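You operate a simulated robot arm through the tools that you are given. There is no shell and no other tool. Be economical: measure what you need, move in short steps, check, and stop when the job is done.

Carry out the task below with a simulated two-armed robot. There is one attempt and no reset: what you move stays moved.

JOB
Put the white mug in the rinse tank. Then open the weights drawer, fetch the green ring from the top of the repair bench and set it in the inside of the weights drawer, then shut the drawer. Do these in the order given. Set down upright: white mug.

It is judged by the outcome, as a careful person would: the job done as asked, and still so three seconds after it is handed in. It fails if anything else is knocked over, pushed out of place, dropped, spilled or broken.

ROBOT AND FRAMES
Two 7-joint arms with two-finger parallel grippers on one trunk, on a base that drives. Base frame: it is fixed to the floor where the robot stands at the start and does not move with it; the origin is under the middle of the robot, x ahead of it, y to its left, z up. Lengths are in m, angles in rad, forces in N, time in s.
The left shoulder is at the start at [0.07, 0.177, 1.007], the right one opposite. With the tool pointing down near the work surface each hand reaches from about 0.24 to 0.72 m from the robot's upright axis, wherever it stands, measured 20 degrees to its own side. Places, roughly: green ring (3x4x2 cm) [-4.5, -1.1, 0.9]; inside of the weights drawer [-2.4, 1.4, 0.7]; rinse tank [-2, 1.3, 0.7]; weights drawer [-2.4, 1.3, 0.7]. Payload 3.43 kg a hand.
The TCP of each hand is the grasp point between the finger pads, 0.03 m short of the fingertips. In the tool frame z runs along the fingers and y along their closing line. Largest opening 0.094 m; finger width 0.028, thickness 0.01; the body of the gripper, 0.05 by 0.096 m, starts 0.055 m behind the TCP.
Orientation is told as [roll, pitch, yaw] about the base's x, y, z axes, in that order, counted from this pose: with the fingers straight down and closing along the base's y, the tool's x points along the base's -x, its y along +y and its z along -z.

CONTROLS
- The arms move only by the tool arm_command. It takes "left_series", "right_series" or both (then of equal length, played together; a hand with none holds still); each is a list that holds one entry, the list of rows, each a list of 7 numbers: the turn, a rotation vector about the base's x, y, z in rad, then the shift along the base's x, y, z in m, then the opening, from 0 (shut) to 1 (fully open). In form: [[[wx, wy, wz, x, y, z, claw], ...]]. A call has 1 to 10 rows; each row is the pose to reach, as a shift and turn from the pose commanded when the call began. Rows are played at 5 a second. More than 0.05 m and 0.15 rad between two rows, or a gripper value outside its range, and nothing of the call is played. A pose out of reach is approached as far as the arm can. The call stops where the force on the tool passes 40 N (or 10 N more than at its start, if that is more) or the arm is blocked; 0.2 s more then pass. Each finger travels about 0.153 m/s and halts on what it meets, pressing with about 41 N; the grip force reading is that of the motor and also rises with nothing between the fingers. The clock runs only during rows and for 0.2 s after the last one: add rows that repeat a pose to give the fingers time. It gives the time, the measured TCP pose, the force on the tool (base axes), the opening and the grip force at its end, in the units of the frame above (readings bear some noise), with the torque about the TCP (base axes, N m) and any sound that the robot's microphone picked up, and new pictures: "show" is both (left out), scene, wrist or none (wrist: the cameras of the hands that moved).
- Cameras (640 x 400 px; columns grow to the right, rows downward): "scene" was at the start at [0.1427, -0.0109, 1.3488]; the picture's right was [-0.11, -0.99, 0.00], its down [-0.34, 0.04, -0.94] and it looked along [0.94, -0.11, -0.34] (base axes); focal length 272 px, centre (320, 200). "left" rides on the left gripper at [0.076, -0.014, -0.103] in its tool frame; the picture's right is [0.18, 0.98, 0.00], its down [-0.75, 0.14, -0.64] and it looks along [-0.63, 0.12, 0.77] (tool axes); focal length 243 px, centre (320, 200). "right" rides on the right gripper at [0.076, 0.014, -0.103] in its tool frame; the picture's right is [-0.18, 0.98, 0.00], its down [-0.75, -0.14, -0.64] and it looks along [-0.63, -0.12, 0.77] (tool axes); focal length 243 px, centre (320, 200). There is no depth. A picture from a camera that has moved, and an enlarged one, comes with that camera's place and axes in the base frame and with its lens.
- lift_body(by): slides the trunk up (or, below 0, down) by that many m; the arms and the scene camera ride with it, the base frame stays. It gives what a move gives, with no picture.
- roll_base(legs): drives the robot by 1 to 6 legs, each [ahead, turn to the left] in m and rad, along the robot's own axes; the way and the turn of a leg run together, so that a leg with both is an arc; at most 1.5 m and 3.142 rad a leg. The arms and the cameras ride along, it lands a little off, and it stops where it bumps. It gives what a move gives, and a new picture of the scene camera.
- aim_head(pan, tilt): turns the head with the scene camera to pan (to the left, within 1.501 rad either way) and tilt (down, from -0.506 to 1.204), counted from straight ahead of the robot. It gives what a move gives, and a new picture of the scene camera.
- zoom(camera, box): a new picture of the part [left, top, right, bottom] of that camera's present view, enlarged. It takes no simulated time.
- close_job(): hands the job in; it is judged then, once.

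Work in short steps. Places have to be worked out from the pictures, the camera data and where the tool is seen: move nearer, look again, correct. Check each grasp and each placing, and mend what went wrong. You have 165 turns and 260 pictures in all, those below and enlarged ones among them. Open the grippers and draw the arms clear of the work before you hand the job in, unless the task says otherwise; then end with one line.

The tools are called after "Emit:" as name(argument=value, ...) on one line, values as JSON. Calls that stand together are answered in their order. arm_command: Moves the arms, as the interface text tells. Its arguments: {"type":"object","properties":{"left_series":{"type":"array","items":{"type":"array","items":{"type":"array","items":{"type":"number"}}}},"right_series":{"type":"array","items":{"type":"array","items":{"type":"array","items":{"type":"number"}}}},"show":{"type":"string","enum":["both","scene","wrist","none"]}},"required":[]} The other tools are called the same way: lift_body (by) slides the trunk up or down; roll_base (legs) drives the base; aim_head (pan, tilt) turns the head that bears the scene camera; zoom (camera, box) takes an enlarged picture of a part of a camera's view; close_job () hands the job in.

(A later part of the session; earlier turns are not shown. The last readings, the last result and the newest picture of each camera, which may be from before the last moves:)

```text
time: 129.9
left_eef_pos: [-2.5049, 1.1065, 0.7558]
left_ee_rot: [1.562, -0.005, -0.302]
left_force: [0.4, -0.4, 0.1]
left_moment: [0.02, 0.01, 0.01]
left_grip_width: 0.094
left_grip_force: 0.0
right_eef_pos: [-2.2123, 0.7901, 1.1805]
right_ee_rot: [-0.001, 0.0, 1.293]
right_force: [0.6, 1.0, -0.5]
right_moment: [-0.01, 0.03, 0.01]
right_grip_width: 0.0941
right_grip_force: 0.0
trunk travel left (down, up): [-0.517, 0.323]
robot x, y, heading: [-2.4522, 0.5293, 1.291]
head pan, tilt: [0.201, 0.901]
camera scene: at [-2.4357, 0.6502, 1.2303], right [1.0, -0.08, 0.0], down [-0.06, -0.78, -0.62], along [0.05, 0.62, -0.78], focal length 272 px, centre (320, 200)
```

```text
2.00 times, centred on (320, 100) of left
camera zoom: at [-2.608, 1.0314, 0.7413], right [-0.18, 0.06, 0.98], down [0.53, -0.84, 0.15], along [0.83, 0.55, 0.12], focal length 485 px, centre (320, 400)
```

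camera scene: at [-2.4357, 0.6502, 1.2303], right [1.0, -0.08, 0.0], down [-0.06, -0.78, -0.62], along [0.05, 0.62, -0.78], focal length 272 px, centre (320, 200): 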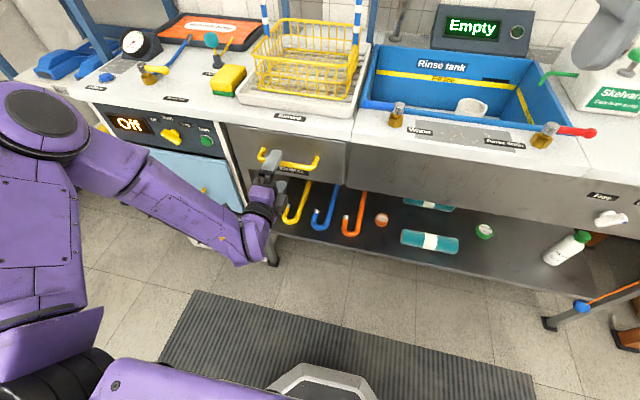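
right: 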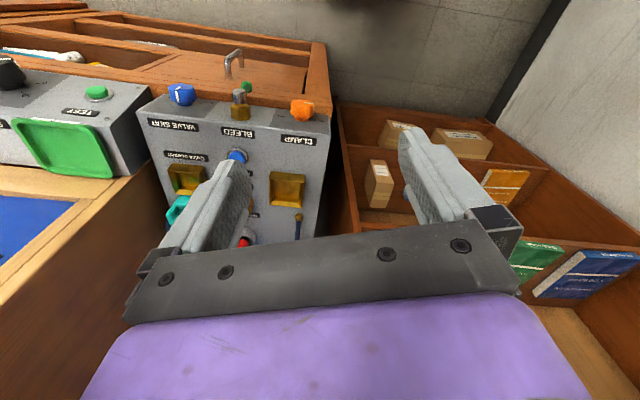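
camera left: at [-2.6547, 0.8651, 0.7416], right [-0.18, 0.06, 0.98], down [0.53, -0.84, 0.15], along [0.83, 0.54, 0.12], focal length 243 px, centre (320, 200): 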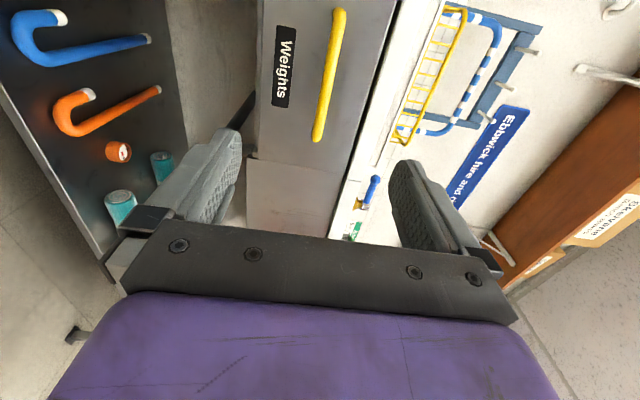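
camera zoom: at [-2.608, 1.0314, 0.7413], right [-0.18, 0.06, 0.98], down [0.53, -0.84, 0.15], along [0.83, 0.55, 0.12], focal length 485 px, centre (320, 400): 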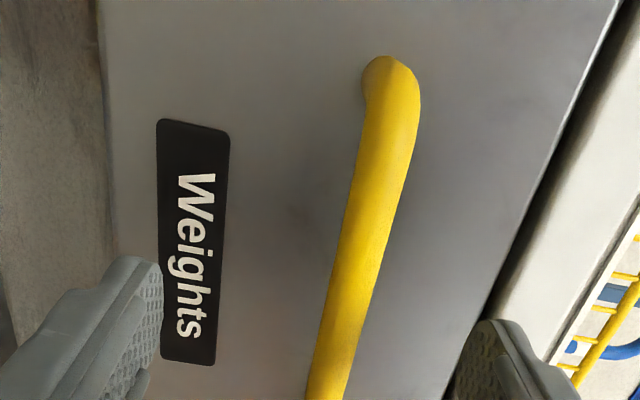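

The bar lies between the two fingers. I drive the last 5 cm and then close.

Emit:
roll_base(legs=[[0.05, 0]])

Emit:
arm_command(left_series=[[[0, 0, 0, 0, 0, 0.004, 0.7], [0, 0, 0, 0, 0, 0.004, 0.4], [0, 0, 0, 0, 0, 0.004, 0.1], [0, 0, 0, 0, 0, 0.004, 0.0], [0, 0, 0, 0, 0, 0.004, 0.0]]])

```text
time: 131.0
left_eef_pos: [-2.492, 1.1484, 0.7568]
left_ee_rot: [1.568, -0.007, -0.304]
left_force: [-1.1, -0.3, 0.2]
left_moment: [0.0, 0.0, 0.02]
left_grip_width: 0.0941
left_grip_force: 0.0
right_eef_pos: [-2.1995, 0.8366, 1.1813]
right_ee_rot: [0.001, 0.003, 1.292]
right_force: [0.3, -0.7, 0.4]
right_moment: [0.06, -0.01, -0.02]
right_grip_width: 0.0941
right_grip_force: 0.0
trunk travel left (down, up): [-0.517, 0.323]
robot x, y, heading: [-2.4428, 0.5744, 1.298]
head pan, tilt: [0.201, 0.901]
stopped in leg 1: the force on the tool passed its limit at 92 N (the readings are from after the stop); the commanded pose is now the measured one
camera scene: at [-2.4236, 0.6943, 1.2304], right [1.0, -0.08, 0.0], down [-0.06, -0.78, -0.62], along [0.05, 0.62, -0.78], focal length 272 px, centre (320, 200)
```

scene: 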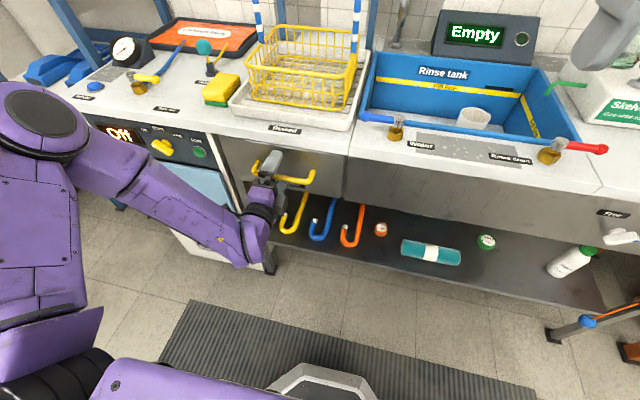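

```text
time: 132.2
left_eef_pos: [-2.4933, 1.1477, 0.7631]
left_ee_rot: [1.573, -0.004, -0.306]
left_force: [-4.3, 4.2, 23.5]
left_moment: [0.03, 0.27, -0.42]
left_grip_width: 0.0182
left_grip_force: 45.1
right_eef_pos: [-2.2002, 0.8333, 1.1819]
right_ee_rot: [-0.002, -0.001, 1.294]
right_force: [-0.4, -1.2, 0.3]
right_moment: [0.01, -0.01, 0.03]
right_grip_width: 0.0939
right_grip_force: 0.0
trunk travel left (down, up): [-0.517, 0.323]
robot x, y, heading: [-2.4426, 0.5665, 1.293]
head pan, tilt: [0.201, 0.901]
camera scene: at [-2.4239, 0.6913, 1.231], right [1.0, -0.08, 0.0], down [-0.06, -0.78, -0.62], along [0.05, 0.62, -0.78], focal length 272 px, centre (320, 200)
camera left: at [-2.5964, 1.0724, 0.7481], right [-0.18, 0.05, 0.98], down [0.53, -0.84, 0.14], along [0.83, 0.54, 0.12], focal length 243 px, centre (320, 200)
```

scene: 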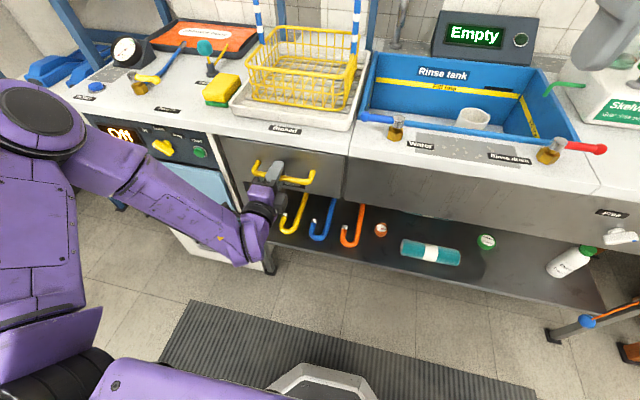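
left: 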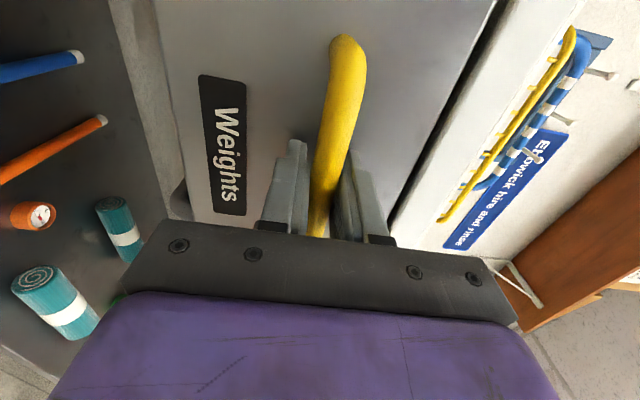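

The bar is gripped (18 mm). I ease the vertical strain by 4 mm, then pull by backing the base 0.12 m.

Emit:
arm_command(left_series=[[[0, 0, 0, 0, 0, 0.004, 0.0], [0, 0, 0, 0, 0, 0.004, 0.0]]], show="none")

Emit:
roll_base(legs=[[-0.12, 0]])

```text
time: 132.8
left_eef_pos: [-2.4936, 1.146, 0.7643]
left_ee_rot: [1.562, -0.006, -0.306]
left_force: [-2.2, 1.9, 5.8]
left_moment: [0.02, 0.36, -0.01]
left_grip_width: 0.0181
left_grip_force: 44.9
right_eef_pos: [-2.1986, 0.8366, 1.1806]
right_ee_rot: [0.001, 0.0, 1.293]
right_force: [0.4, -0.1, 0.0]
right_moment: [-0.03, 0.01, 0.03]
right_grip_width: 0.0941
right_grip_force: 0.1
trunk travel left (down, up): [-0.517, 0.323]
robot x, y, heading: [-2.4461, 0.5707, 1.299]
head pan, tilt: [0.201, 0.901]
```

```text
time: 134.0
left_eef_pos: [-2.5278, 1.0367, 0.762]
left_ee_rot: [1.568, -0.007, -0.3]
left_force: [-26.3, 8.6, 0.1]
left_moment: [0.18, 0.49, 0.69]
left_grip_width: 0.0182
left_grip_force: 45.0
right_eef_pos: [-2.2352, 0.7233, 1.1819]
right_ee_rot: [-0.003, -0.001, 1.293]
right_force: [-0.3, -1.2, 0.2]
right_moment: [0.04, -0.01, 0.0]
right_grip_width: 0.094
right_grip_force: 0.1
trunk travel left (down, up): [-0.517, 0.323]
robot x, y, heading: [-2.4774, 0.4565, 1.298]
head pan, tilt: [0.201, 0.901]
camera scene: at [-2.4603, 0.5808, 1.2305], right [1.0, -0.07, 0.0], down [-0.06, -0.78, -0.62], along [0.05, 0.62, -0.78], focal length 272 px, centre (320, 200)
```

scene: 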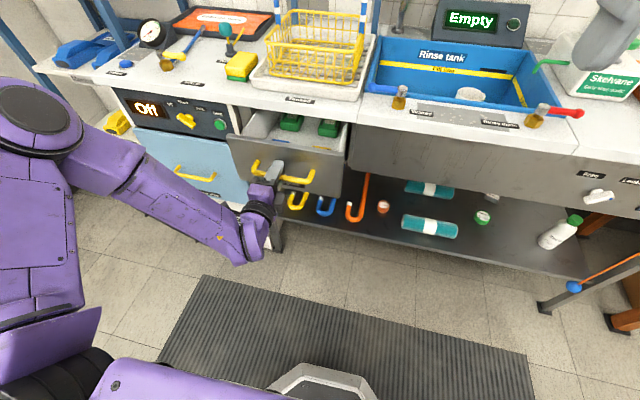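

The drawer slides out (weights inside). I relieve the sideways strain by 8 mm and pull another 0.1 m.

Emit:
arm_command(left_series=[[[0, 0, 0, -0.007, 0.001, 0, 0.0], [0, 0, 0, -0.007, 0.001, 0, 0.0]]], show="none")

Emit:
roll_base(legs=[[-0.1, 0]])

```text
time: 134.6
left_eef_pos: [-2.5293, 1.0335, 0.763]
left_ee_rot: [1.564, -0.001, -0.307]
left_force: [23.3, -8.2, -11.5]
left_moment: [0.09, 0.02, -0.85]
left_grip_width: 0.0179
left_grip_force: 45.1
right_eef_pos: [-2.2278, 0.7223, 1.1799]
right_ee_rot: [0.003, 0.002, 1.293]
right_force: [0.5, 0.1, 0.1]
right_moment: [0.02, 0.02, 0.0]
right_grip_width: 0.094
right_grip_force: 0.1
trunk travel left (down, up): [-0.517, 0.323]
robot x, y, heading: [-2.4742, 0.4545, 1.298]
head pan, tilt: [0.201, 0.901]
```

```text
time: 135.7
left_eef_pos: [-2.5598, 0.9396, 0.7621]
left_ee_rot: [1.563, -0.001, -0.295]
left_force: [15.1, -4.8, -14.9]
left_moment: [0.34, 0.1, 0.54]
left_grip_width: 0.0183
left_grip_force: 44.8
right_eef_pos: [-2.256, 0.6256, 1.1794]
right_ee_rot: [0.003, 0.002, 1.296]
right_force: [0.4, 0.0, 0.0]
right_moment: [0.05, -0.04, -0.01]
right_grip_width: 0.0939
right_grip_force: 0.1
trunk travel left (down, up): [-0.517, 0.323]
robot x, y, heading: [-2.5007, 0.3585, 1.301]
head pan, tilt: [0.201, 0.901]
camera scene: at [-2.4811, 0.4843, 1.2304], right [1.0, -0.07, 0.0], down [-0.06, -0.78, -0.62], along [0.04, 0.62, -0.78], focal length 272 px, centre (320, 200)
```

scene: 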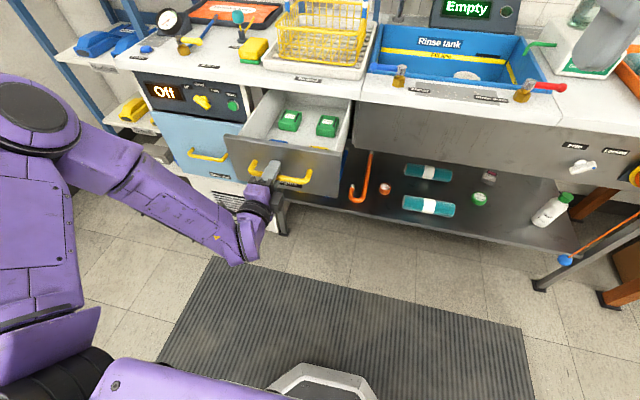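

The drawer is open about 0.21 m with free space in its front part. I release the bar and back away.

Emit:
arm_command(left_series=[[[0, 0, 0, 0, 0, 0, 0.4], [0, 0, 0, 0, 0, 0, 0.8], [0, 0, 0, 0, 0, 0, 1.0], [0, 0, 0, 0, 0, 0, 1.0]]], show="none")

Emit:
roll_base(legs=[[-0.25, 0]])

```text
time: 136.7
left_eef_pos: [-2.5613, 0.9389, 0.763]
left_ee_rot: [1.565, -0.002, -0.296]
left_force: [-0.6, 0.4, 0.2]
left_moment: [0.02, 0.01, -0.03]
left_grip_width: 0.0939
left_grip_force: 0.1
right_eef_pos: [-2.2594, 0.6266, 1.1803]
right_ee_rot: [0.002, 0.001, 1.295]
right_force: [0.6, 0.8, -0.2]
right_moment: [0.01, 0.03, 0.0]
right_grip_width: 0.094
right_grip_force: 0.1
trunk travel left (down, up): [-0.517, 0.323]
robot x, y, heading: [-2.5031, 0.3611, 1.301]
head pan, tilt: [0.201, 0.901]
```

```text
time: 138.6
left_eef_pos: [-2.6295, 0.6975, 0.7637]
left_ee_rot: [1.565, -0.006, -0.295]
left_force: [-0.6, -0.3, 0.6]
left_moment: [-0.01, 0.0, -0.03]
left_grip_width: 0.094
left_grip_force: 0.0
right_eef_pos: [-2.3261, 0.3855, 1.1801]
right_ee_rot: [-0.001, 0.002, 1.297]
right_force: [-1.0, -1.1, 0.2]
right_moment: [0.06, -0.03, -0.02]
right_grip_width: 0.0942
right_grip_force: 0.0
trunk travel left (down, up): [-0.517, 0.323]
robot x, y, heading: [-2.5676, 0.121, 1.302]
head pan, tilt: [0.201, 0.901]
camera scene: at [-2.5507, 0.2426, 1.2305], right [1.0, -0.07, 0.0], down [-0.05, -0.78, -0.62], along [0.04, 0.62, -0.78], focal length 272 px, centre (320, 200)
```

scene: 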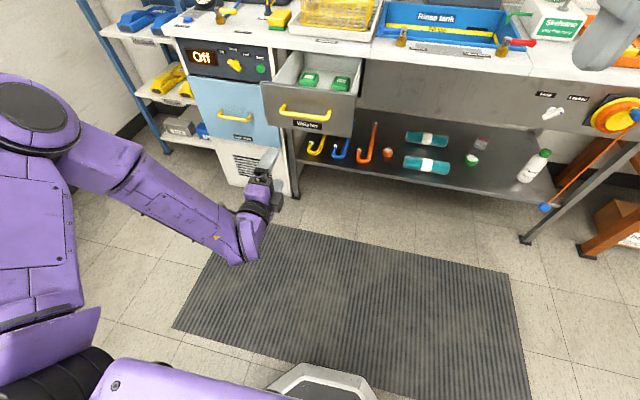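

Now the ring. I look left along the way to the repair bench before turning.

Emit:
aim_head(pan=1.5, tilt=0.3)

```text
time: 140.0
left_eef_pos: [-2.6297, 0.699, 0.7624]
left_ee_rot: [1.564, -0.004, -0.296]
left_force: [-0.6, -0.4, 0.4]
left_moment: [0.02, 0.01, 0.01]
left_grip_width: 0.0939
left_grip_force: 0.1
right_eef_pos: [-2.3263, 0.3853, 1.1811]
right_ee_rot: [-0.001, 0.001, 1.297]
right_force: [0.4, -0.1, 0.5]
right_moment: [-0.03, -0.02, 0.01]
right_grip_width: 0.094
right_grip_force: 0.0
trunk travel left (down, up): [-0.517, 0.323]
robot x, y, heading: [-2.566, 0.121, 1.306]
head pan, tilt: [1.499, 0.3]
camera scene: at [-2.6436, 0.1993, 1.2827], right [0.34, 0.94, 0.0], down [0.28, -0.1, -0.96], along [-0.9, 0.32, -0.3], focal length 272 px, centre (320, 200)
```

scene: 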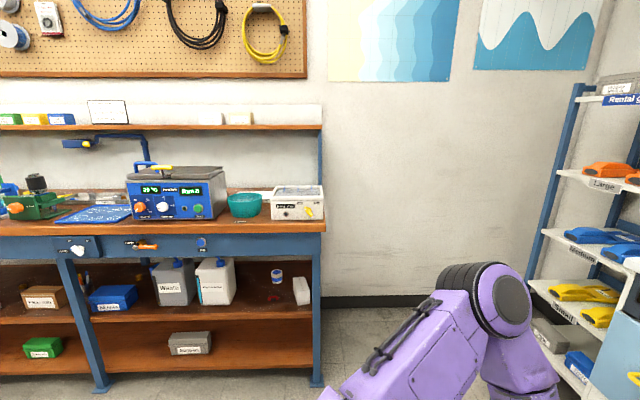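

The repair bench is along the far wall, squarely faced at heading ≈2.82. I turn to that heading and scan its top.

Emit:
roll_base(legs=[[0, 1.52]])

Emit:
aim_head(pan=0.7, tilt=0.3)

```text
time: 144.1
left_eef_pos: [-3.1502, 0.1019, 0.7631]
left_ee_rot: [1.566, -0.002, 1.202]
left_force: [0.5, 0.6, 0.4]
left_moment: [0.02, 0.01, -0.02]
left_grip_width: 0.094
left_grip_force: 0.1
right_eef_pos: [-2.8168, 0.3814, 1.181]
right_ee_rot: [0.001, 0.003, 2.793]
right_force: [-0.5, -0.4, 0.4]
right_moment: [0.01, -0.03, -0.03]
right_grip_width: 0.0942
right_grip_force: 0.0
trunk travel left (down, up): [-0.517, 0.323]
robot x, y, heading: [-2.5702, 0.1217, 2.799]
head pan, tilt: [1.499, 0.3]
camera scene: at [-2.654, 0.051, 1.2827], right [-0.91, 0.4, 0.0], down [0.12, 0.27, -0.96], along [-0.39, -0.87, -0.3], focal length 272 px, centre (320, 200)
```

scene: 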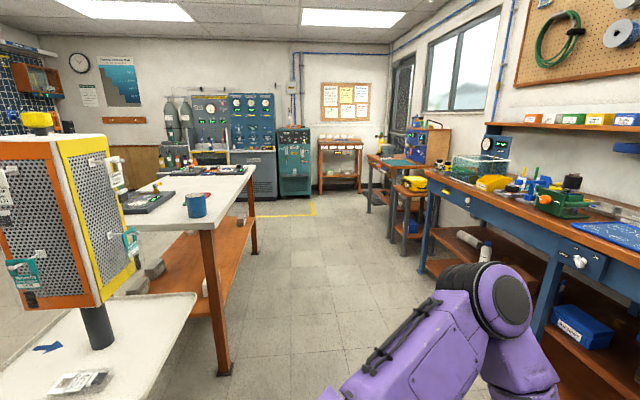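

```text
time: 145.2
left_eef_pos: [-3.1503, 0.1012, 0.7636]
left_ee_rot: [1.562, -0.004, 1.203]
left_force: [-0.3, -1.1, 0.9]
left_moment: [0.0, 0.01, 0.03]
left_grip_width: 0.0941
left_grip_force: 0.0
right_eef_pos: [-2.816, 0.3814, 1.1804]
right_ee_rot: [0.0, 0.002, 2.794]
right_force: [0.1, 1.2, -0.4]
right_moment: [0.0, -0.01, -0.03]
right_grip_width: 0.094
right_grip_force: 0.0
trunk travel left (down, up): [-0.517, 0.323]
robot x, y, heading: [-2.5754, 0.1208, 2.796]
head pan, tilt: [0.7, 0.3]
camera scene: at [-2.7038, 0.104, 1.2827], right [-0.35, 0.94, 0.0], down [0.28, 0.1, -0.96], along [-0.9, -0.33, -0.3], focal length 272 px, centre (320, 200)
```

scene: 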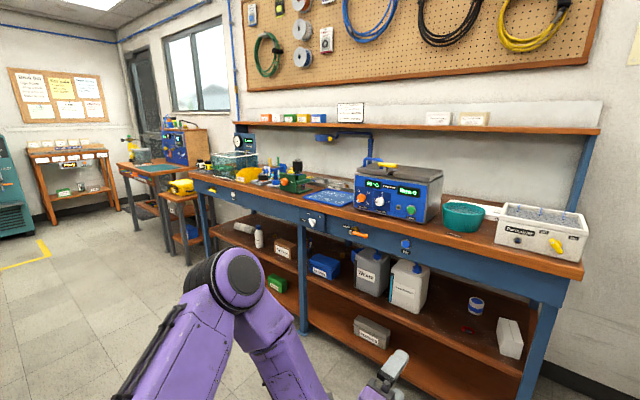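

The ring should appear near (256, 167). I enlarge that area.

Emit:
zoom(camera="scene", box=[200, 130, 360, 230])

```text
4.00 times, centred on (280, 180) of scene
camera zoom: at [-2.7038, 0.104, 1.2827], right [-0.35, 0.94, 0.0], down [0.28, 0.1, -0.96], along [-0.9, -0.33, -0.3], focal length 1087 px, centre (480, 280)
```

zoom: 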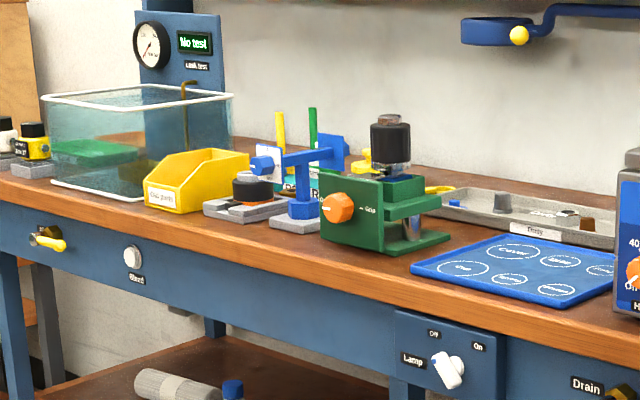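

I'll drive there in an arc that clears both the display stand and the bench, ending about 0.55 m from the bench, facing it.

Emit:
aim_head(pan=0.0, tilt=0.5)

Emit:
roll_base(legs=[[0, 0.8], [0.55, 0], [0, 0.75], [1.15, 0], [0, -1.53]])

```text
time: 146.3
left_eef_pos: [-3.1505, 0.1017, 0.7633]
left_ee_rot: [1.562, -0.003, 1.203]
left_force: [0.4, -0.1, 0.4]
left_moment: [0.01, 0.01, 0.02]
left_grip_width: 0.094
left_grip_force: 0.1
right_eef_pos: [-2.8167, 0.3815, 1.18]
right_ee_rot: [0.0, 0.001, 2.794]
right_force: [-0.1, -0.1, 0.3]
right_moment: [0.0, -0.03, -0.01]
right_grip_width: 0.0941
right_grip_force: 0.1
trunk travel left (down, up): [-0.517, 0.323]
robot x, y, heading: [-2.5694, 0.1175, 2.799]
head pan, tilt: [0.0, 0.499]
camera scene: at [-2.702, 0.1672, 1.2643], right [0.34, 0.94, 0.0], down [0.45, -0.16, -0.88], along [-0.83, 0.3, -0.48], focal length 272 px, centre (320, 200)
```

scene: 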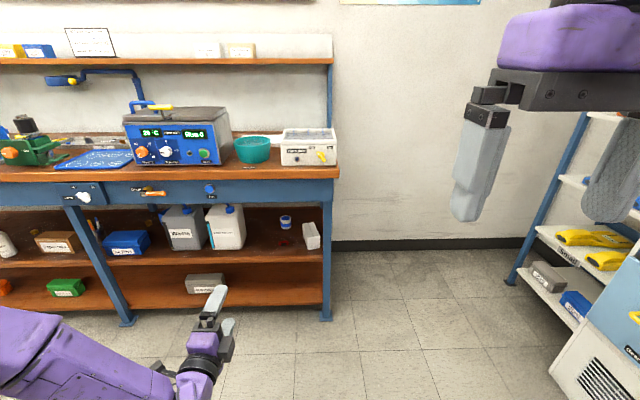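

```text
time: 162.8
left_eef_pos: [-4.0743, -1.2248, 0.7639]
left_ee_rot: [1.564, -0.007, 1.206]
left_force: [0.3, -0.1, -0.5]
left_moment: [-0.01, -0.01, 0.0]
left_grip_width: 0.094
left_grip_force: 0.0
right_eef_pos: [-3.7415, -0.9426, 1.1815]
right_ee_rot: [0.0, 0.002, 2.798]
right_force: [-0.3, 0.5, 0.2]
right_moment: [0.01, 0.01, 0.02]
right_grip_width: 0.0937
right_grip_force: 0.2
trunk travel left (down, up): [-0.517, 0.323]
robot x, y, heading: [-3.4949, -1.2049, 2.8]
head pan, tilt: [0.0, 0.499]
camera scene: at [-3.626, -1.1573, 1.2643], right [0.33, 0.94, 0.0], down [0.45, -0.16, -0.88], along [-0.83, 0.29, -0.48], focal length 272 px, centre (320, 200)
```

scene: 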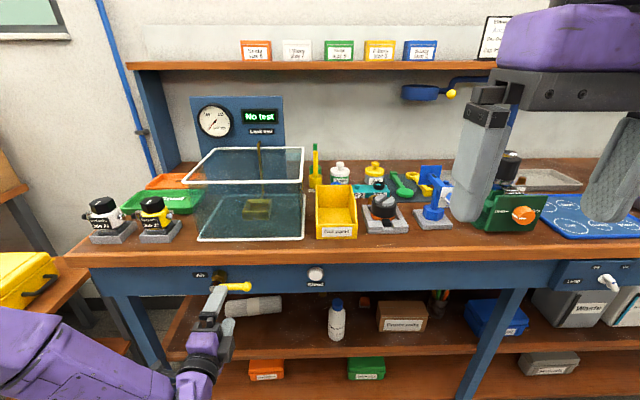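

The left fingers are close to the bench's yellow knob, so I back off 0.2 m and then search the bench top.

Emit:
roll_base(legs=[[-0.2, 0]])

Emit:
zoom(camera="scene", box=[280, 120, 440, 220])

Emit:
zoom(camera="scene", box=[120, 120, 280, 220])

```text
time: 164.3
left_eef_pos: [-3.8873, -1.2926, 0.7632]
left_ee_rot: [1.566, -0.005, 1.211]
left_force: [-0.1, 0.0, 0.3]
left_moment: [0.02, -0.01, 0.0]
left_grip_width: 0.094
left_grip_force: 0.2
right_eef_pos: [-3.5556, -1.0098, 1.1809]
right_ee_rot: [-0.001, -0.002, 2.803]
right_force: [0.0, 0.0, 0.2]
right_moment: [0.03, 0.02, 0.01]
right_grip_width: 0.094
right_grip_force: 0.1
trunk travel left (down, up): [-0.517, 0.323]
robot x, y, heading: [-3.3076, -1.2704, 2.808]
head pan, tilt: [0.0, 0.499]
camera scene: at [-3.4386, -1.2239, 1.2644], right [0.33, 0.94, 0.0], down [0.45, -0.16, -0.88], along [-0.83, 0.29, -0.48], focal length 272 px, centre (320, 200)
```

scene: 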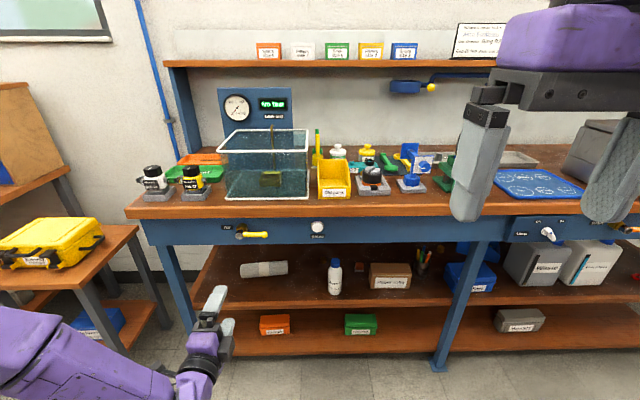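

```text
4.00 times, centred on (360, 170) of scene
camera zoom: at [-3.4386, -1.2239, 1.2644], right [0.33, 0.94, 0.0], down [0.45, -0.16, -0.88], along [-0.83, 0.29, -0.48], focal length 1087 px, centre (160, 320)
```

zoom: 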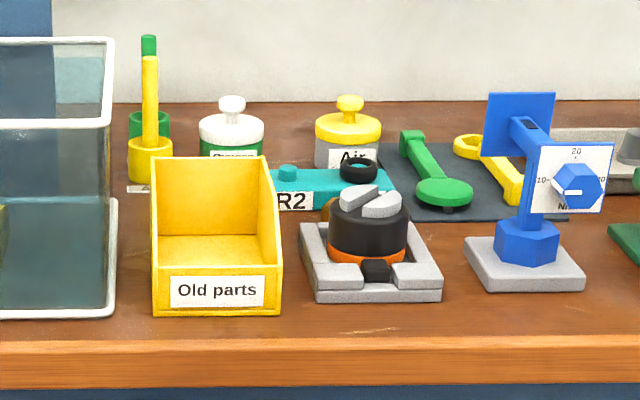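

```text
4.00 times, centred on (200, 170) of scene
camera zoom: at [-3.4386, -1.2239, 1.2644], right [0.33, 0.94, 0.0], down [0.45, -0.16, -0.88], along [-0.83, 0.29, -0.48], focal length 1087 px, centre (800, 320)
```

zoom: 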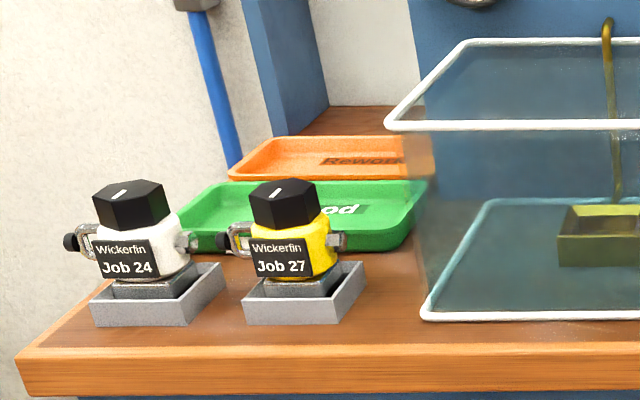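

Not seen yet: the expected spot lies by the glass tank. I raise the trunk for a steeper view (this also lifts the left hand above the bench).

Emit:
lift_body(by=0.32)

Emit:
aim_head(pan=0.0, tilt=0.65)

Emit:
zoom(camera="scene", box=[200, 90, 360, 190])

```text
time: 167.5
left_eef_pos: [-3.8874, -1.2916, 1.0822]
left_ee_rot: [1.564, -0.004, 1.213]
left_force: [0.0, 0.3, 0.2]
left_moment: [-0.01, 0.0, 0.0]
left_grip_width: 0.0939
left_grip_force: 0.0
right_eef_pos: [-3.5564, -1.0097, 1.501]
right_ee_rot: [0.0, 0.002, 2.803]
right_force: [1.0, 0.7, 0.1]
right_moment: [-0.01, 0.0, 0.02]
right_grip_width: 0.0938
right_grip_force: 0.0
trunk travel left (down, up): [-0.837, 0.003]
robot x, y, heading: [-3.3067, -1.2726, 2.807]
head pan, tilt: [0.0, 0.499]
```

```text
time: 168.2
left_eef_pos: [-3.8877, -1.2923, 1.0828]
left_ee_rot: [1.565, -0.005, 1.211]
left_force: [-0.2, 0.6, 0.3]
left_moment: [0.01, -0.01, 0.0]
left_grip_width: 0.0941
left_grip_force: 0.1
right_eef_pos: [-3.5562, -1.0109, 1.5009]
right_ee_rot: [0.0, 0.002, 2.803]
right_force: [-0.3, 0.3, 0.3]
right_moment: [0.03, 0.02, 0.01]
right_grip_width: 0.094
right_grip_force: 0.1
trunk travel left (down, up): [-0.837, 0.003]
robot x, y, heading: [-3.3105, -1.2704, 2.802]
head pan, tilt: [0.0, 0.649]
camera scene: at [-3.4356, -1.225, 1.571], right [0.33, 0.94, 0.0], down [0.57, -0.2, -0.8], along [-0.75, 0.26, -0.6], focal length 272 px, centre (320, 200)
```

scene: 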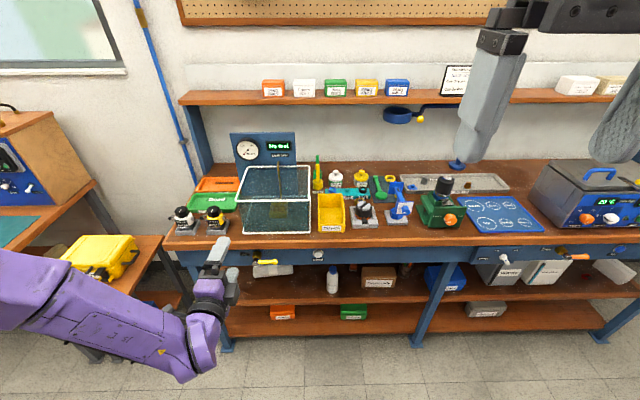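

```text
4.00 times, centred on (280, 140) of scene
camera zoom: at [-3.4356, -1.225, 1.571], right [0.33, 0.94, 0.0], down [0.57, -0.2, -0.8], along [-0.75, 0.26, -0.6], focal length 1087 px, centre (480, 440)
```

zoom: 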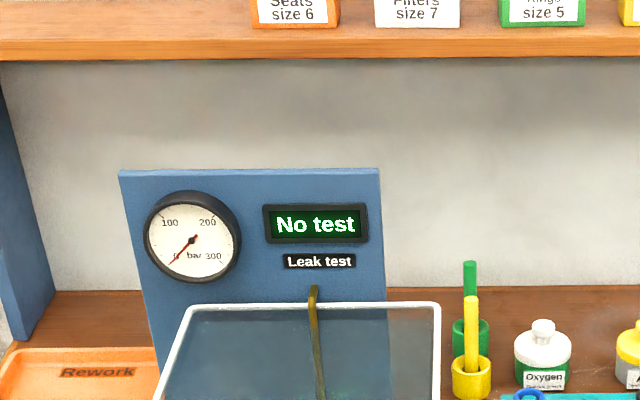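

I enlarge the tank region and the mat beside it.

Emit:
zoom(camera="scene", box=[220, 145, 332, 240])

Emit:
zoom(camera="scene", box=[300, 150, 440, 240])

```text
4.21 times, centred on (276, 192) of scene
camera zoom: at [-3.4356, -1.225, 1.571], right [0.33, 0.94, 0.0], down [0.57, -0.2, -0.8], along [-0.75, 0.26, -0.6], focal length 1144 px, centre (505, 232)
```

zoom: 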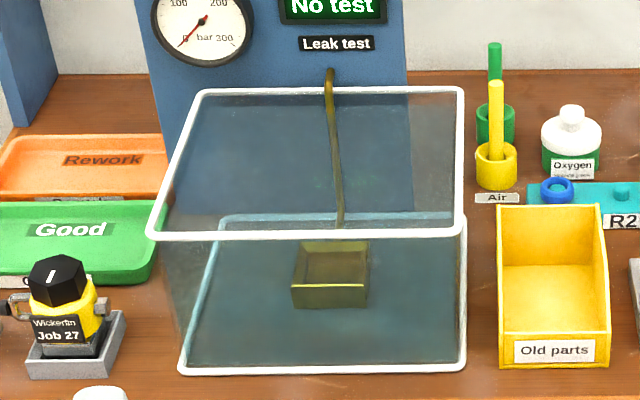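

```text
4.44 times, centred on (370, 195) of scene
camera zoom: at [-3.4356, -1.225, 1.571], right [0.33, 0.94, 0.0], down [0.57, -0.2, -0.8], along [-0.75, 0.26, -0.6], focal length 1208 px, centre (98, 222)
```

zoom: 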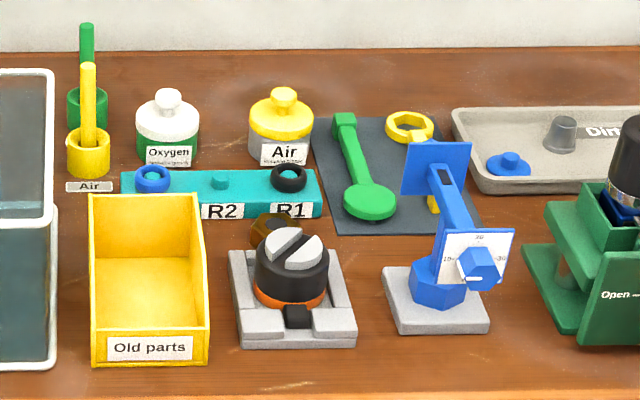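

There's a faint green tint seen through the glass near the expected spot; I look closer there.

Emit:
zoom(camera="scene", box=[245, 160, 309, 200])

```text
10.00 times, centred on (277, 180) of scene
camera zoom: at [-3.4356, -1.225, 1.571], right [0.33, 0.94, 0.0], down [0.57, -0.2, -0.8], along [-0.75, 0.26, -0.6], focal length 2717 px, centre (750, 400)
```

zoom: 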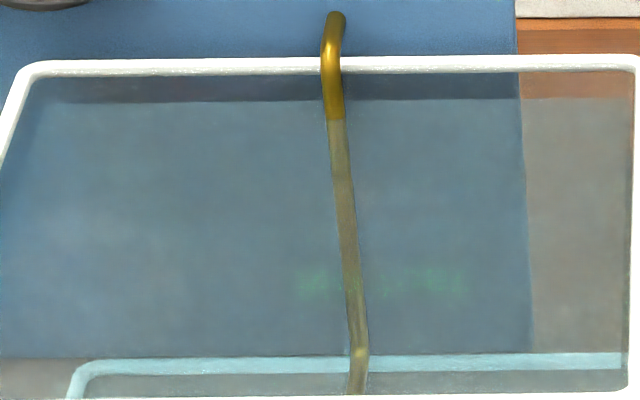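

The spot behind the "Leak test" panel is hidden from here. I move right along the bench to look behind the panel from the side.

Emit:
roll_base(legs=[[0, -1.245], [0.62, 0], [0, 1.245]])

Emit:
aim_head(pan=0.75, tilt=0.5)

```text
time: 177.9
left_eef_pos: [-3.8848, -0.6723, 1.0835]
left_ee_rot: [1.564, -0.004, 1.217]
left_force: [-0.3, -0.3, 0.5]
left_moment: [-0.03, -0.01, 0.0]
left_grip_width: 0.0942
left_grip_force: 0.1
right_eef_pos: [-3.5548, -0.3873, 1.4995]
right_ee_rot: [0.001, 0.003, 2.808]
right_force: [-0.4, 0.3, 0.9]
right_moment: [-0.05, 0.02, 0.03]
right_grip_width: 0.094
right_grip_force: 0.0
trunk travel left (down, up): [-0.837, 0.003]
robot x, y, heading: [-3.3079, -0.6478, 2.813]
head pan, tilt: [0.0, 0.649]
camera scene: at [-3.4338, -0.602, 1.571], right [0.32, 0.95, 0.0], down [0.57, -0.2, -0.8], along [-0.75, 0.26, -0.6], focal length 272 px, centre (320, 200)
```

scene: 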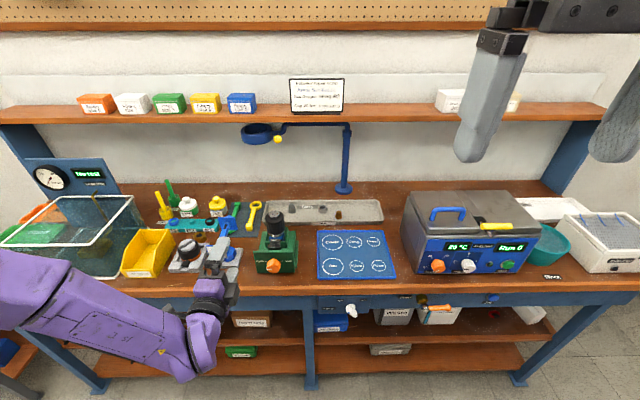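

```text
time: 179.0
left_eef_pos: [-3.8855, -0.6725, 1.0831]
left_ee_rot: [1.566, -0.004, 1.217]
left_force: [0.1, -1.4, -0.1]
left_moment: [-0.01, 0.02, -0.02]
left_grip_width: 0.0939
left_grip_force: 0.0
right_eef_pos: [-3.5559, -0.3879, 1.5017]
right_ee_rot: [-0.001, 0.001, 2.806]
right_force: [0.0, -0.3, 0.1]
right_moment: [0.02, 0.02, 0.04]
right_grip_width: 0.0939
right_grip_force: 0.1
trunk travel left (down, up): [-0.837, 0.003]
robot x, y, heading: [-3.3053, -0.6416, 2.815]
head pan, tilt: [0.75, 0.499]
camera scene: at [-3.4349, -0.6674, 1.5843], right [-0.41, 0.91, 0.0], down [0.44, 0.2, -0.88], along [-0.8, -0.36, -0.48], focal length 272 px, centre (320, 200)
```

scene: 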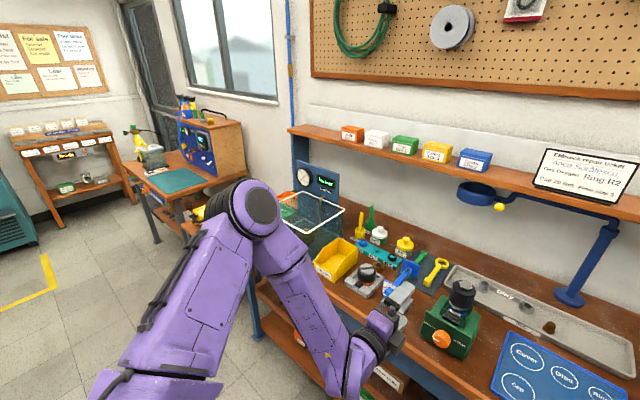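

I enlarge around the projected spot (329, 209).

Emit:
zoom(camera="scene", box=[270, 150, 430, 250])

```text
4.00 times, centred on (350, 200) of scene
camera zoom: at [-3.4349, -0.6674, 1.5843], right [-0.41, 0.91, 0.0], down [0.44, 0.2, -0.88], along [-0.8, -0.36, -0.48], focal length 1087 px, centre (200, 200)
```

zoom: 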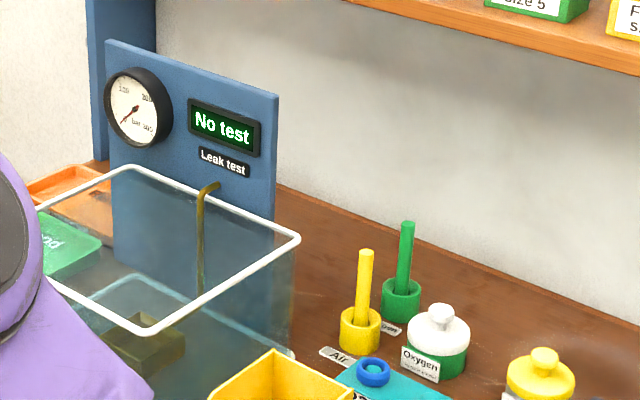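

The ring must lie in the gap behind the panel, nearer its left edge. I move left along the bench to look behind it from that side.

Emit:
roll_base(legs=[[-0.1, 0], [0, 1.73], [1.35, 0], [0, -1.73]])

Emit:
aim_head(pan=-0.4, tilt=0.45)

```text
time: 194.8
left_eef_pos: [-4.0179, -1.9874, 1.0839]
left_ee_rot: [1.567, -0.003, 1.181]
left_force: [-0.2, 0.9, -0.6]
left_moment: [0.05, -0.01, 0.01]
left_grip_width: 0.0938
left_grip_force: 0.0
right_eef_pos: [-3.6771, -1.7176, 1.5014]
right_ee_rot: [0.0, 0.001, 2.771]
right_force: [0.4, -0.3, 0.6]
right_moment: [-0.01, -0.01, -0.03]
right_grip_width: 0.0939
right_grip_force: 0.0
trunk travel left (down, up): [-0.837, 0.003]
robot x, y, heading: [-3.4349, -1.9852, 2.776]
head pan, tilt: [0.75, 0.499]
camera scene: at [-3.568, -2.0007, 1.5843], right [-0.37, 0.93, 0.0], down [0.44, 0.18, -0.88], along [-0.81, -0.33, -0.48], focal length 272 px, centre (320, 200)
```

scene: 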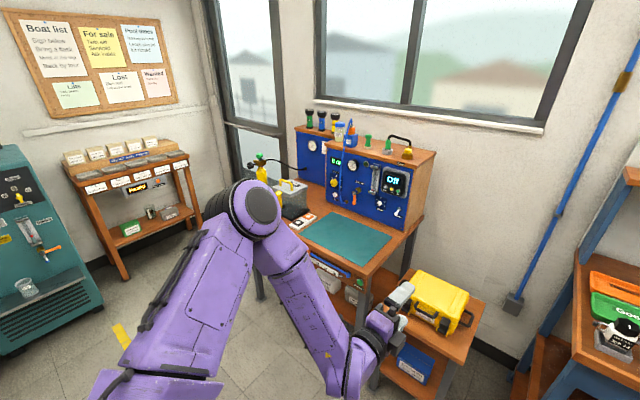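

```text
time: 196.2
left_eef_pos: [-4.0182, -1.9883, 1.0828]
left_ee_rot: [1.564, -0.004, 1.181]
left_force: [0.1, -0.8, 0.8]
left_moment: [-0.02, -0.04, -0.01]
left_grip_width: 0.0939
left_grip_force: 0.0
right_eef_pos: [-3.6781, -1.7169, 1.5013]
right_ee_rot: [-0.001, 0.002, 2.771]
right_force: [-0.3, 0.1, -0.1]
right_moment: [-0.01, -0.01, 0.0]
right_grip_width: 0.0942
right_grip_force: 0.2
trunk travel left (down, up): [-0.837, 0.003]
robot x, y, heading: [-3.4373, -1.9844, 2.773]
head pan, tilt: [-0.4, 0.45]
camera scene: at [-3.5499, -1.9027, 1.5888], right [0.69, 0.72, 0.0], down [0.31, -0.3, -0.9], along [-0.65, 0.62, -0.44], focal length 272 px, centre (320, 200)
```

scene: 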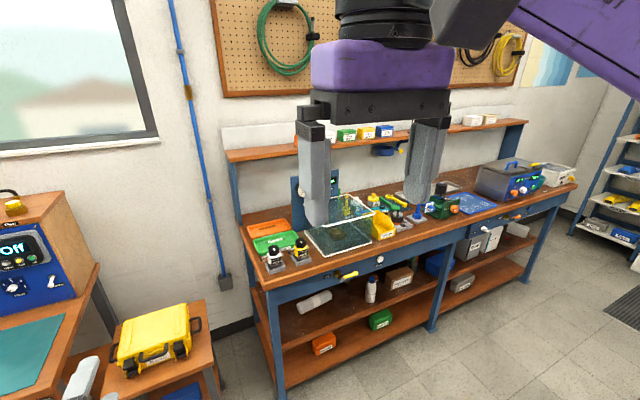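

The right gripper blocks the view. I turn the base 0.42 rad right so that the spot lies straight ahead.

Emit:
roll_base(legs=[[0, -0.42]])

Emit:
aim_head(pan=0.05, tilt=0.5)

Emit:
zoom(camera="scene", box=[240, 140, 400, 240])

```text
time: 197.8
left_eef_pos: [-3.9696, -1.7483, 1.0825]
left_ee_rot: [1.563, -0.004, 0.753]
left_force: [0.0, 0.0, 0.0]
left_moment: [-0.02, 0.03, -0.01]
left_grip_width: 0.0941
left_grip_force: 0.1
right_eef_pos: [-3.5474, -1.641, 1.4999]
right_ee_rot: [0.0, 0.001, 2.347]
right_force: [0.0, -0.2, 0.1]
right_moment: [0.03, -0.01, -0.02]
right_grip_width: 0.0941
right_grip_force: 0.1
trunk travel left (down, up): [-0.837, 0.003]
robot x, y, heading: [-3.4347, -1.9844, 2.351]
head pan, tilt: [-0.4, 0.45]
camera scene: at [-3.5069, -1.864, 1.5888], right [0.93, 0.37, 0.0], down [0.16, -0.4, -0.9], along [-0.33, 0.84, -0.44], focal length 272 px, centre (320, 200)
```

scene: 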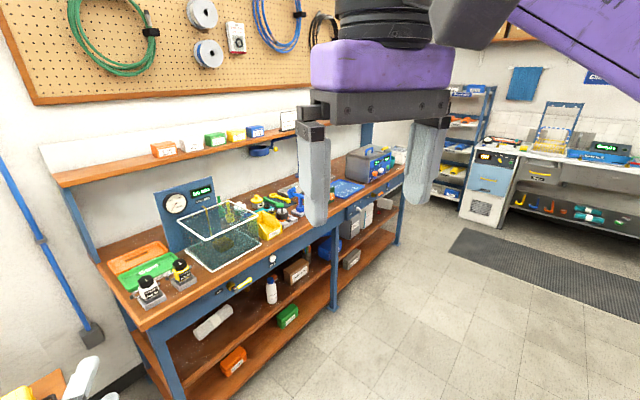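

```text
time: 198.7
left_eef_pos: [-3.9687, -1.749, 1.0831]
left_ee_rot: [1.564, -0.003, 0.753]
left_force: [-0.3, -0.3, -0.1]
left_moment: [-0.05, -0.01, 0.03]
left_grip_width: 0.0938
left_grip_force: 0.1
right_eef_pos: [-3.5453, -1.6403, 1.5005]
right_ee_rot: [-0.001, 0.002, 2.346]
right_force: [0.1, 0.4, 0.2]
right_moment: [-0.02, 0.02, -0.01]
right_grip_width: 0.0939
right_grip_force: 0.0
trunk travel left (down, up): [-0.837, 0.003]
robot x, y, heading: [-3.436, -1.9826, 2.343]
head pan, tilt: [0.051, 0.499]
camera scene: at [-3.5387, -1.8869, 1.5843], right [0.68, 0.74, 0.0], down [0.35, -0.32, -0.88], along [-0.65, 0.59, -0.48], focal length 272 px, centre (320, 200)
```

scene: 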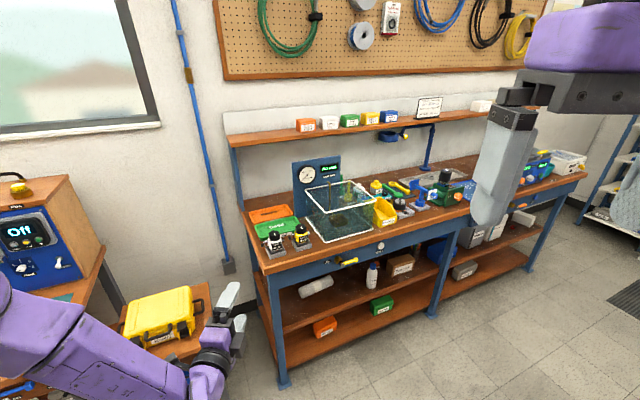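

```text
4.00 times, centred on (320, 190) of scene
camera zoom: at [-3.5387, -1.8869, 1.5843], right [0.68, 0.74, 0.0], down [0.35, -0.32, -0.88], along [-0.65, 0.59, -0.48], focal length 1087 px, centre (320, 240)
```

zoom: 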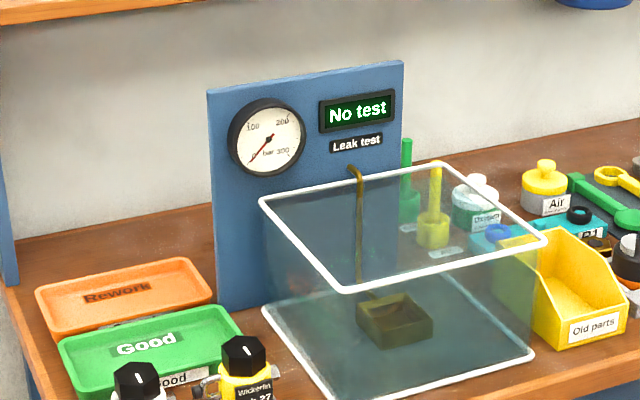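

Still just hidden. I'll look from above with the right wrist camera instead. First I raise the left hand 0.15 m so it clears everything on the bench.

Emit:
arm_command(left_series=[[[0, 0, 0, 0, 0, 0.04, 0.5], [0, 0, 0, 0, 0, 0.08, 0.3], [0, 0, 0, 0, 0, 0.12, 0.1], [0, 0, 0, 0, 0, 0.15, 0.0], [0, 0, 0, 0, 0, 0.15, 0.0]]], show="none")

Emit:
roll_base(legs=[[0, -0.5], [0.45, 0], [0, 0.97]])

```text
time: 199.9
left_eef_pos: [-3.9699, -1.7496, 1.2321]
left_ee_rot: [1.564, -0.004, 0.752]
left_force: [0.1, 0.1, 0.2]
left_moment: [0.01, 0.0, -0.01]
left_grip_width: 0.0
left_grip_force: 32.9
right_eef_pos: [-3.5459, -1.6407, 1.5006]
right_ee_rot: [0.001, 0.001, 2.344]
right_force: [0.3, 0.4, 0.4]
right_moment: [0.01, -0.02, -0.02]
right_grip_width: 0.094
right_grip_force: 0.0
trunk travel left (down, up): [-0.837, 0.003]
robot x, y, heading: [-3.436, -1.9851, 2.347]
head pan, tilt: [0.051, 0.499]
```

```text
time: 206.6
left_eef_pos: [-4.1388, -1.5907, 1.2331]
left_ee_rot: [1.563, -0.003, 1.236]
left_force: [-0.4, 0.1, 0.3]
left_moment: [-0.01, 0.02, -0.01]
left_grip_width: 0.0
left_grip_force: 33.3
right_eef_pos: [-3.8149, -1.2995, 1.501]
right_ee_rot: [0.0, 0.002, 2.829]
right_force: [-0.4, 0.2, 0.1]
right_moment: [-0.01, 0.02, 0.03]
right_grip_width: 0.094
right_grip_force: 0.0
trunk travel left (down, up): [-0.837, 0.003]
robot x, y, heading: [-3.5589, -1.552, 2.831]
head pan, tilt: [0.051, 0.499]
camera scene: at [-3.6946, -1.5143, 1.5843], right [0.26, 0.97, 0.0], down [0.46, -0.12, -0.88], along [-0.85, 0.23, -0.48], focal length 272 px, centre (320, 200)
```

scene: 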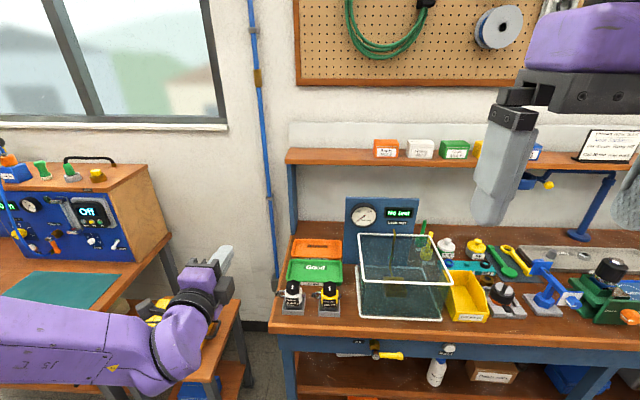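

I drive 0.29 m ahead, then extend the right hand over the panel at a safe height to look down behind it.

Emit:
roll_base(legs=[[0.29, 0]])

Emit:
arm_command(right_series=[[[0, 0, 0, -0.04, 0.013, -0.015, 1], [0, 0, 0, -0.08, 0.026, -0.03, 1], [0, 0, 0, -0.12, 0.039, -0.045, 1], [0, 0, 0, -0.16, 0.052, -0.06, 1], [0, 0, 0, -0.2, 0.065, -0.075, 1], [0, 0, 0, -0.24, 0.078, -0.09, 1], [0, 0, 0, -0.24, 0.078, -0.09, 1]]])

```text
time: 208.6
left_eef_pos: [-4.4136, -1.5064, 1.2341]
left_ee_rot: [1.565, -0.004, 1.239]
left_force: [-0.6, 0.2, 0.3]
left_moment: [0.0, -0.04, 0.02]
left_grip_width: 0.0
left_grip_force: 32.4
right_eef_pos: [-4.09, -1.2131, 1.5014]
right_ee_rot: [0.001, 0.0, 2.832]
right_force: [0.0, 0.1, -0.6]
right_moment: [0.0, 0.03, 0.0]
right_grip_width: 0.094
right_grip_force: 0.0
trunk travel left (down, up): [-0.837, 0.003]
robot x, y, heading: [-3.8351, -1.4674, 2.835]
head pan, tilt: [0.051, 0.499]
camera scene: at [-3.9686, -1.428, 1.5846], right [0.25, 0.97, 0.0], down [0.46, -0.12, -0.88], along [-0.85, 0.22, -0.48], focal length 272 px, centre (320, 200)
```

scene: 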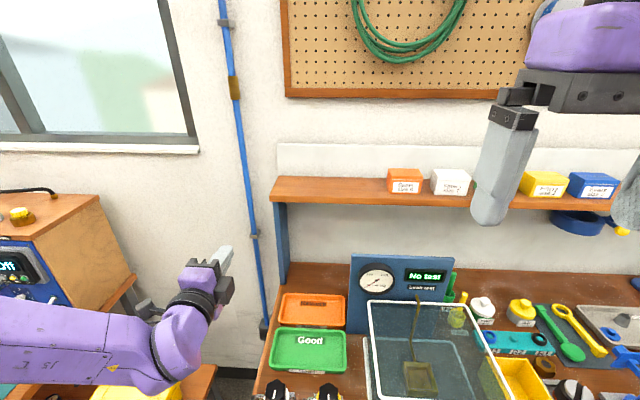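

```text
time: 210.2
left_eef_pos: [-4.4149, -1.5063, 1.2329]
left_ee_rot: [1.567, -0.004, 1.239]
left_force: [-0.6, 0.6, 0.6]
left_moment: [0.01, -0.02, 0.01]
left_grip_width: 0.0002
left_grip_force: 32.0
right_eef_pos: [-4.3306, -1.137, 1.4121]
right_ee_rot: [0.001, 0.0, 2.833]
right_force: [0.2, 0.8, 0.9]
right_moment: [0.0, -0.01, 0.04]
right_grip_width: 0.094
right_grip_force: 0.0
trunk travel left (down, up): [-0.837, 0.003]
robot x, y, heading: [-3.8367, -1.4664, 2.841]
head pan, tilt: [0.051, 0.499]
camera scene: at [-3.9698, -1.4273, 1.5844], right [0.25, 0.97, 0.0], down [0.46, -0.12, -0.88], along [-0.85, 0.22, -0.48], focal length 272 px, centre (320, 200)
camera right: at [-4.2628, -1.1731, 1.5128], right [-0.47, -0.88, 0.0], down [-0.68, 0.36, 0.64], along [-0.56, 0.3, -0.77], focal length 243 px, centre (320, 200)
```

scene: 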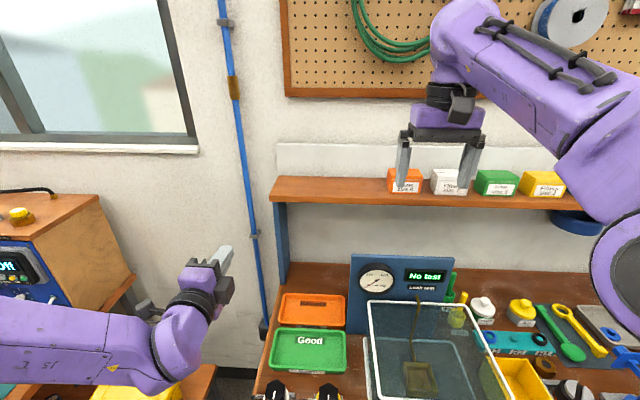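
right: 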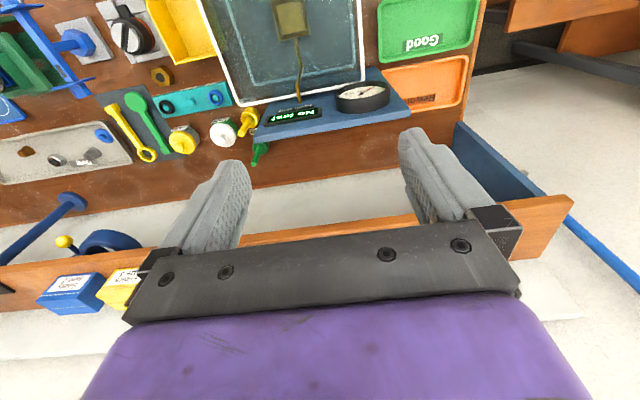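

From above I can see the strip behind the panel; I enlarge it.

Emit:
zoom(camera="right", box=[230, 80, 422, 200])

```text
3.33 times, centred on (326, 140) of right
camera zoom: at [-4.2628, -1.1731, 1.5128], right [-0.47, -0.88, 0.0], down [-0.68, 0.36, 0.64], along [-0.56, 0.3, -0.77], focal length 809 px, centre (300, 400)
```

zoom: 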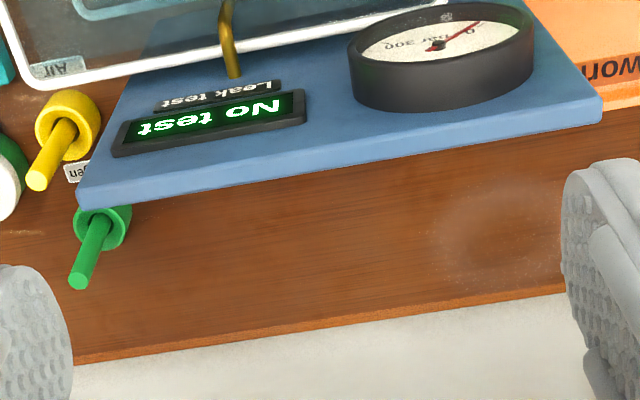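

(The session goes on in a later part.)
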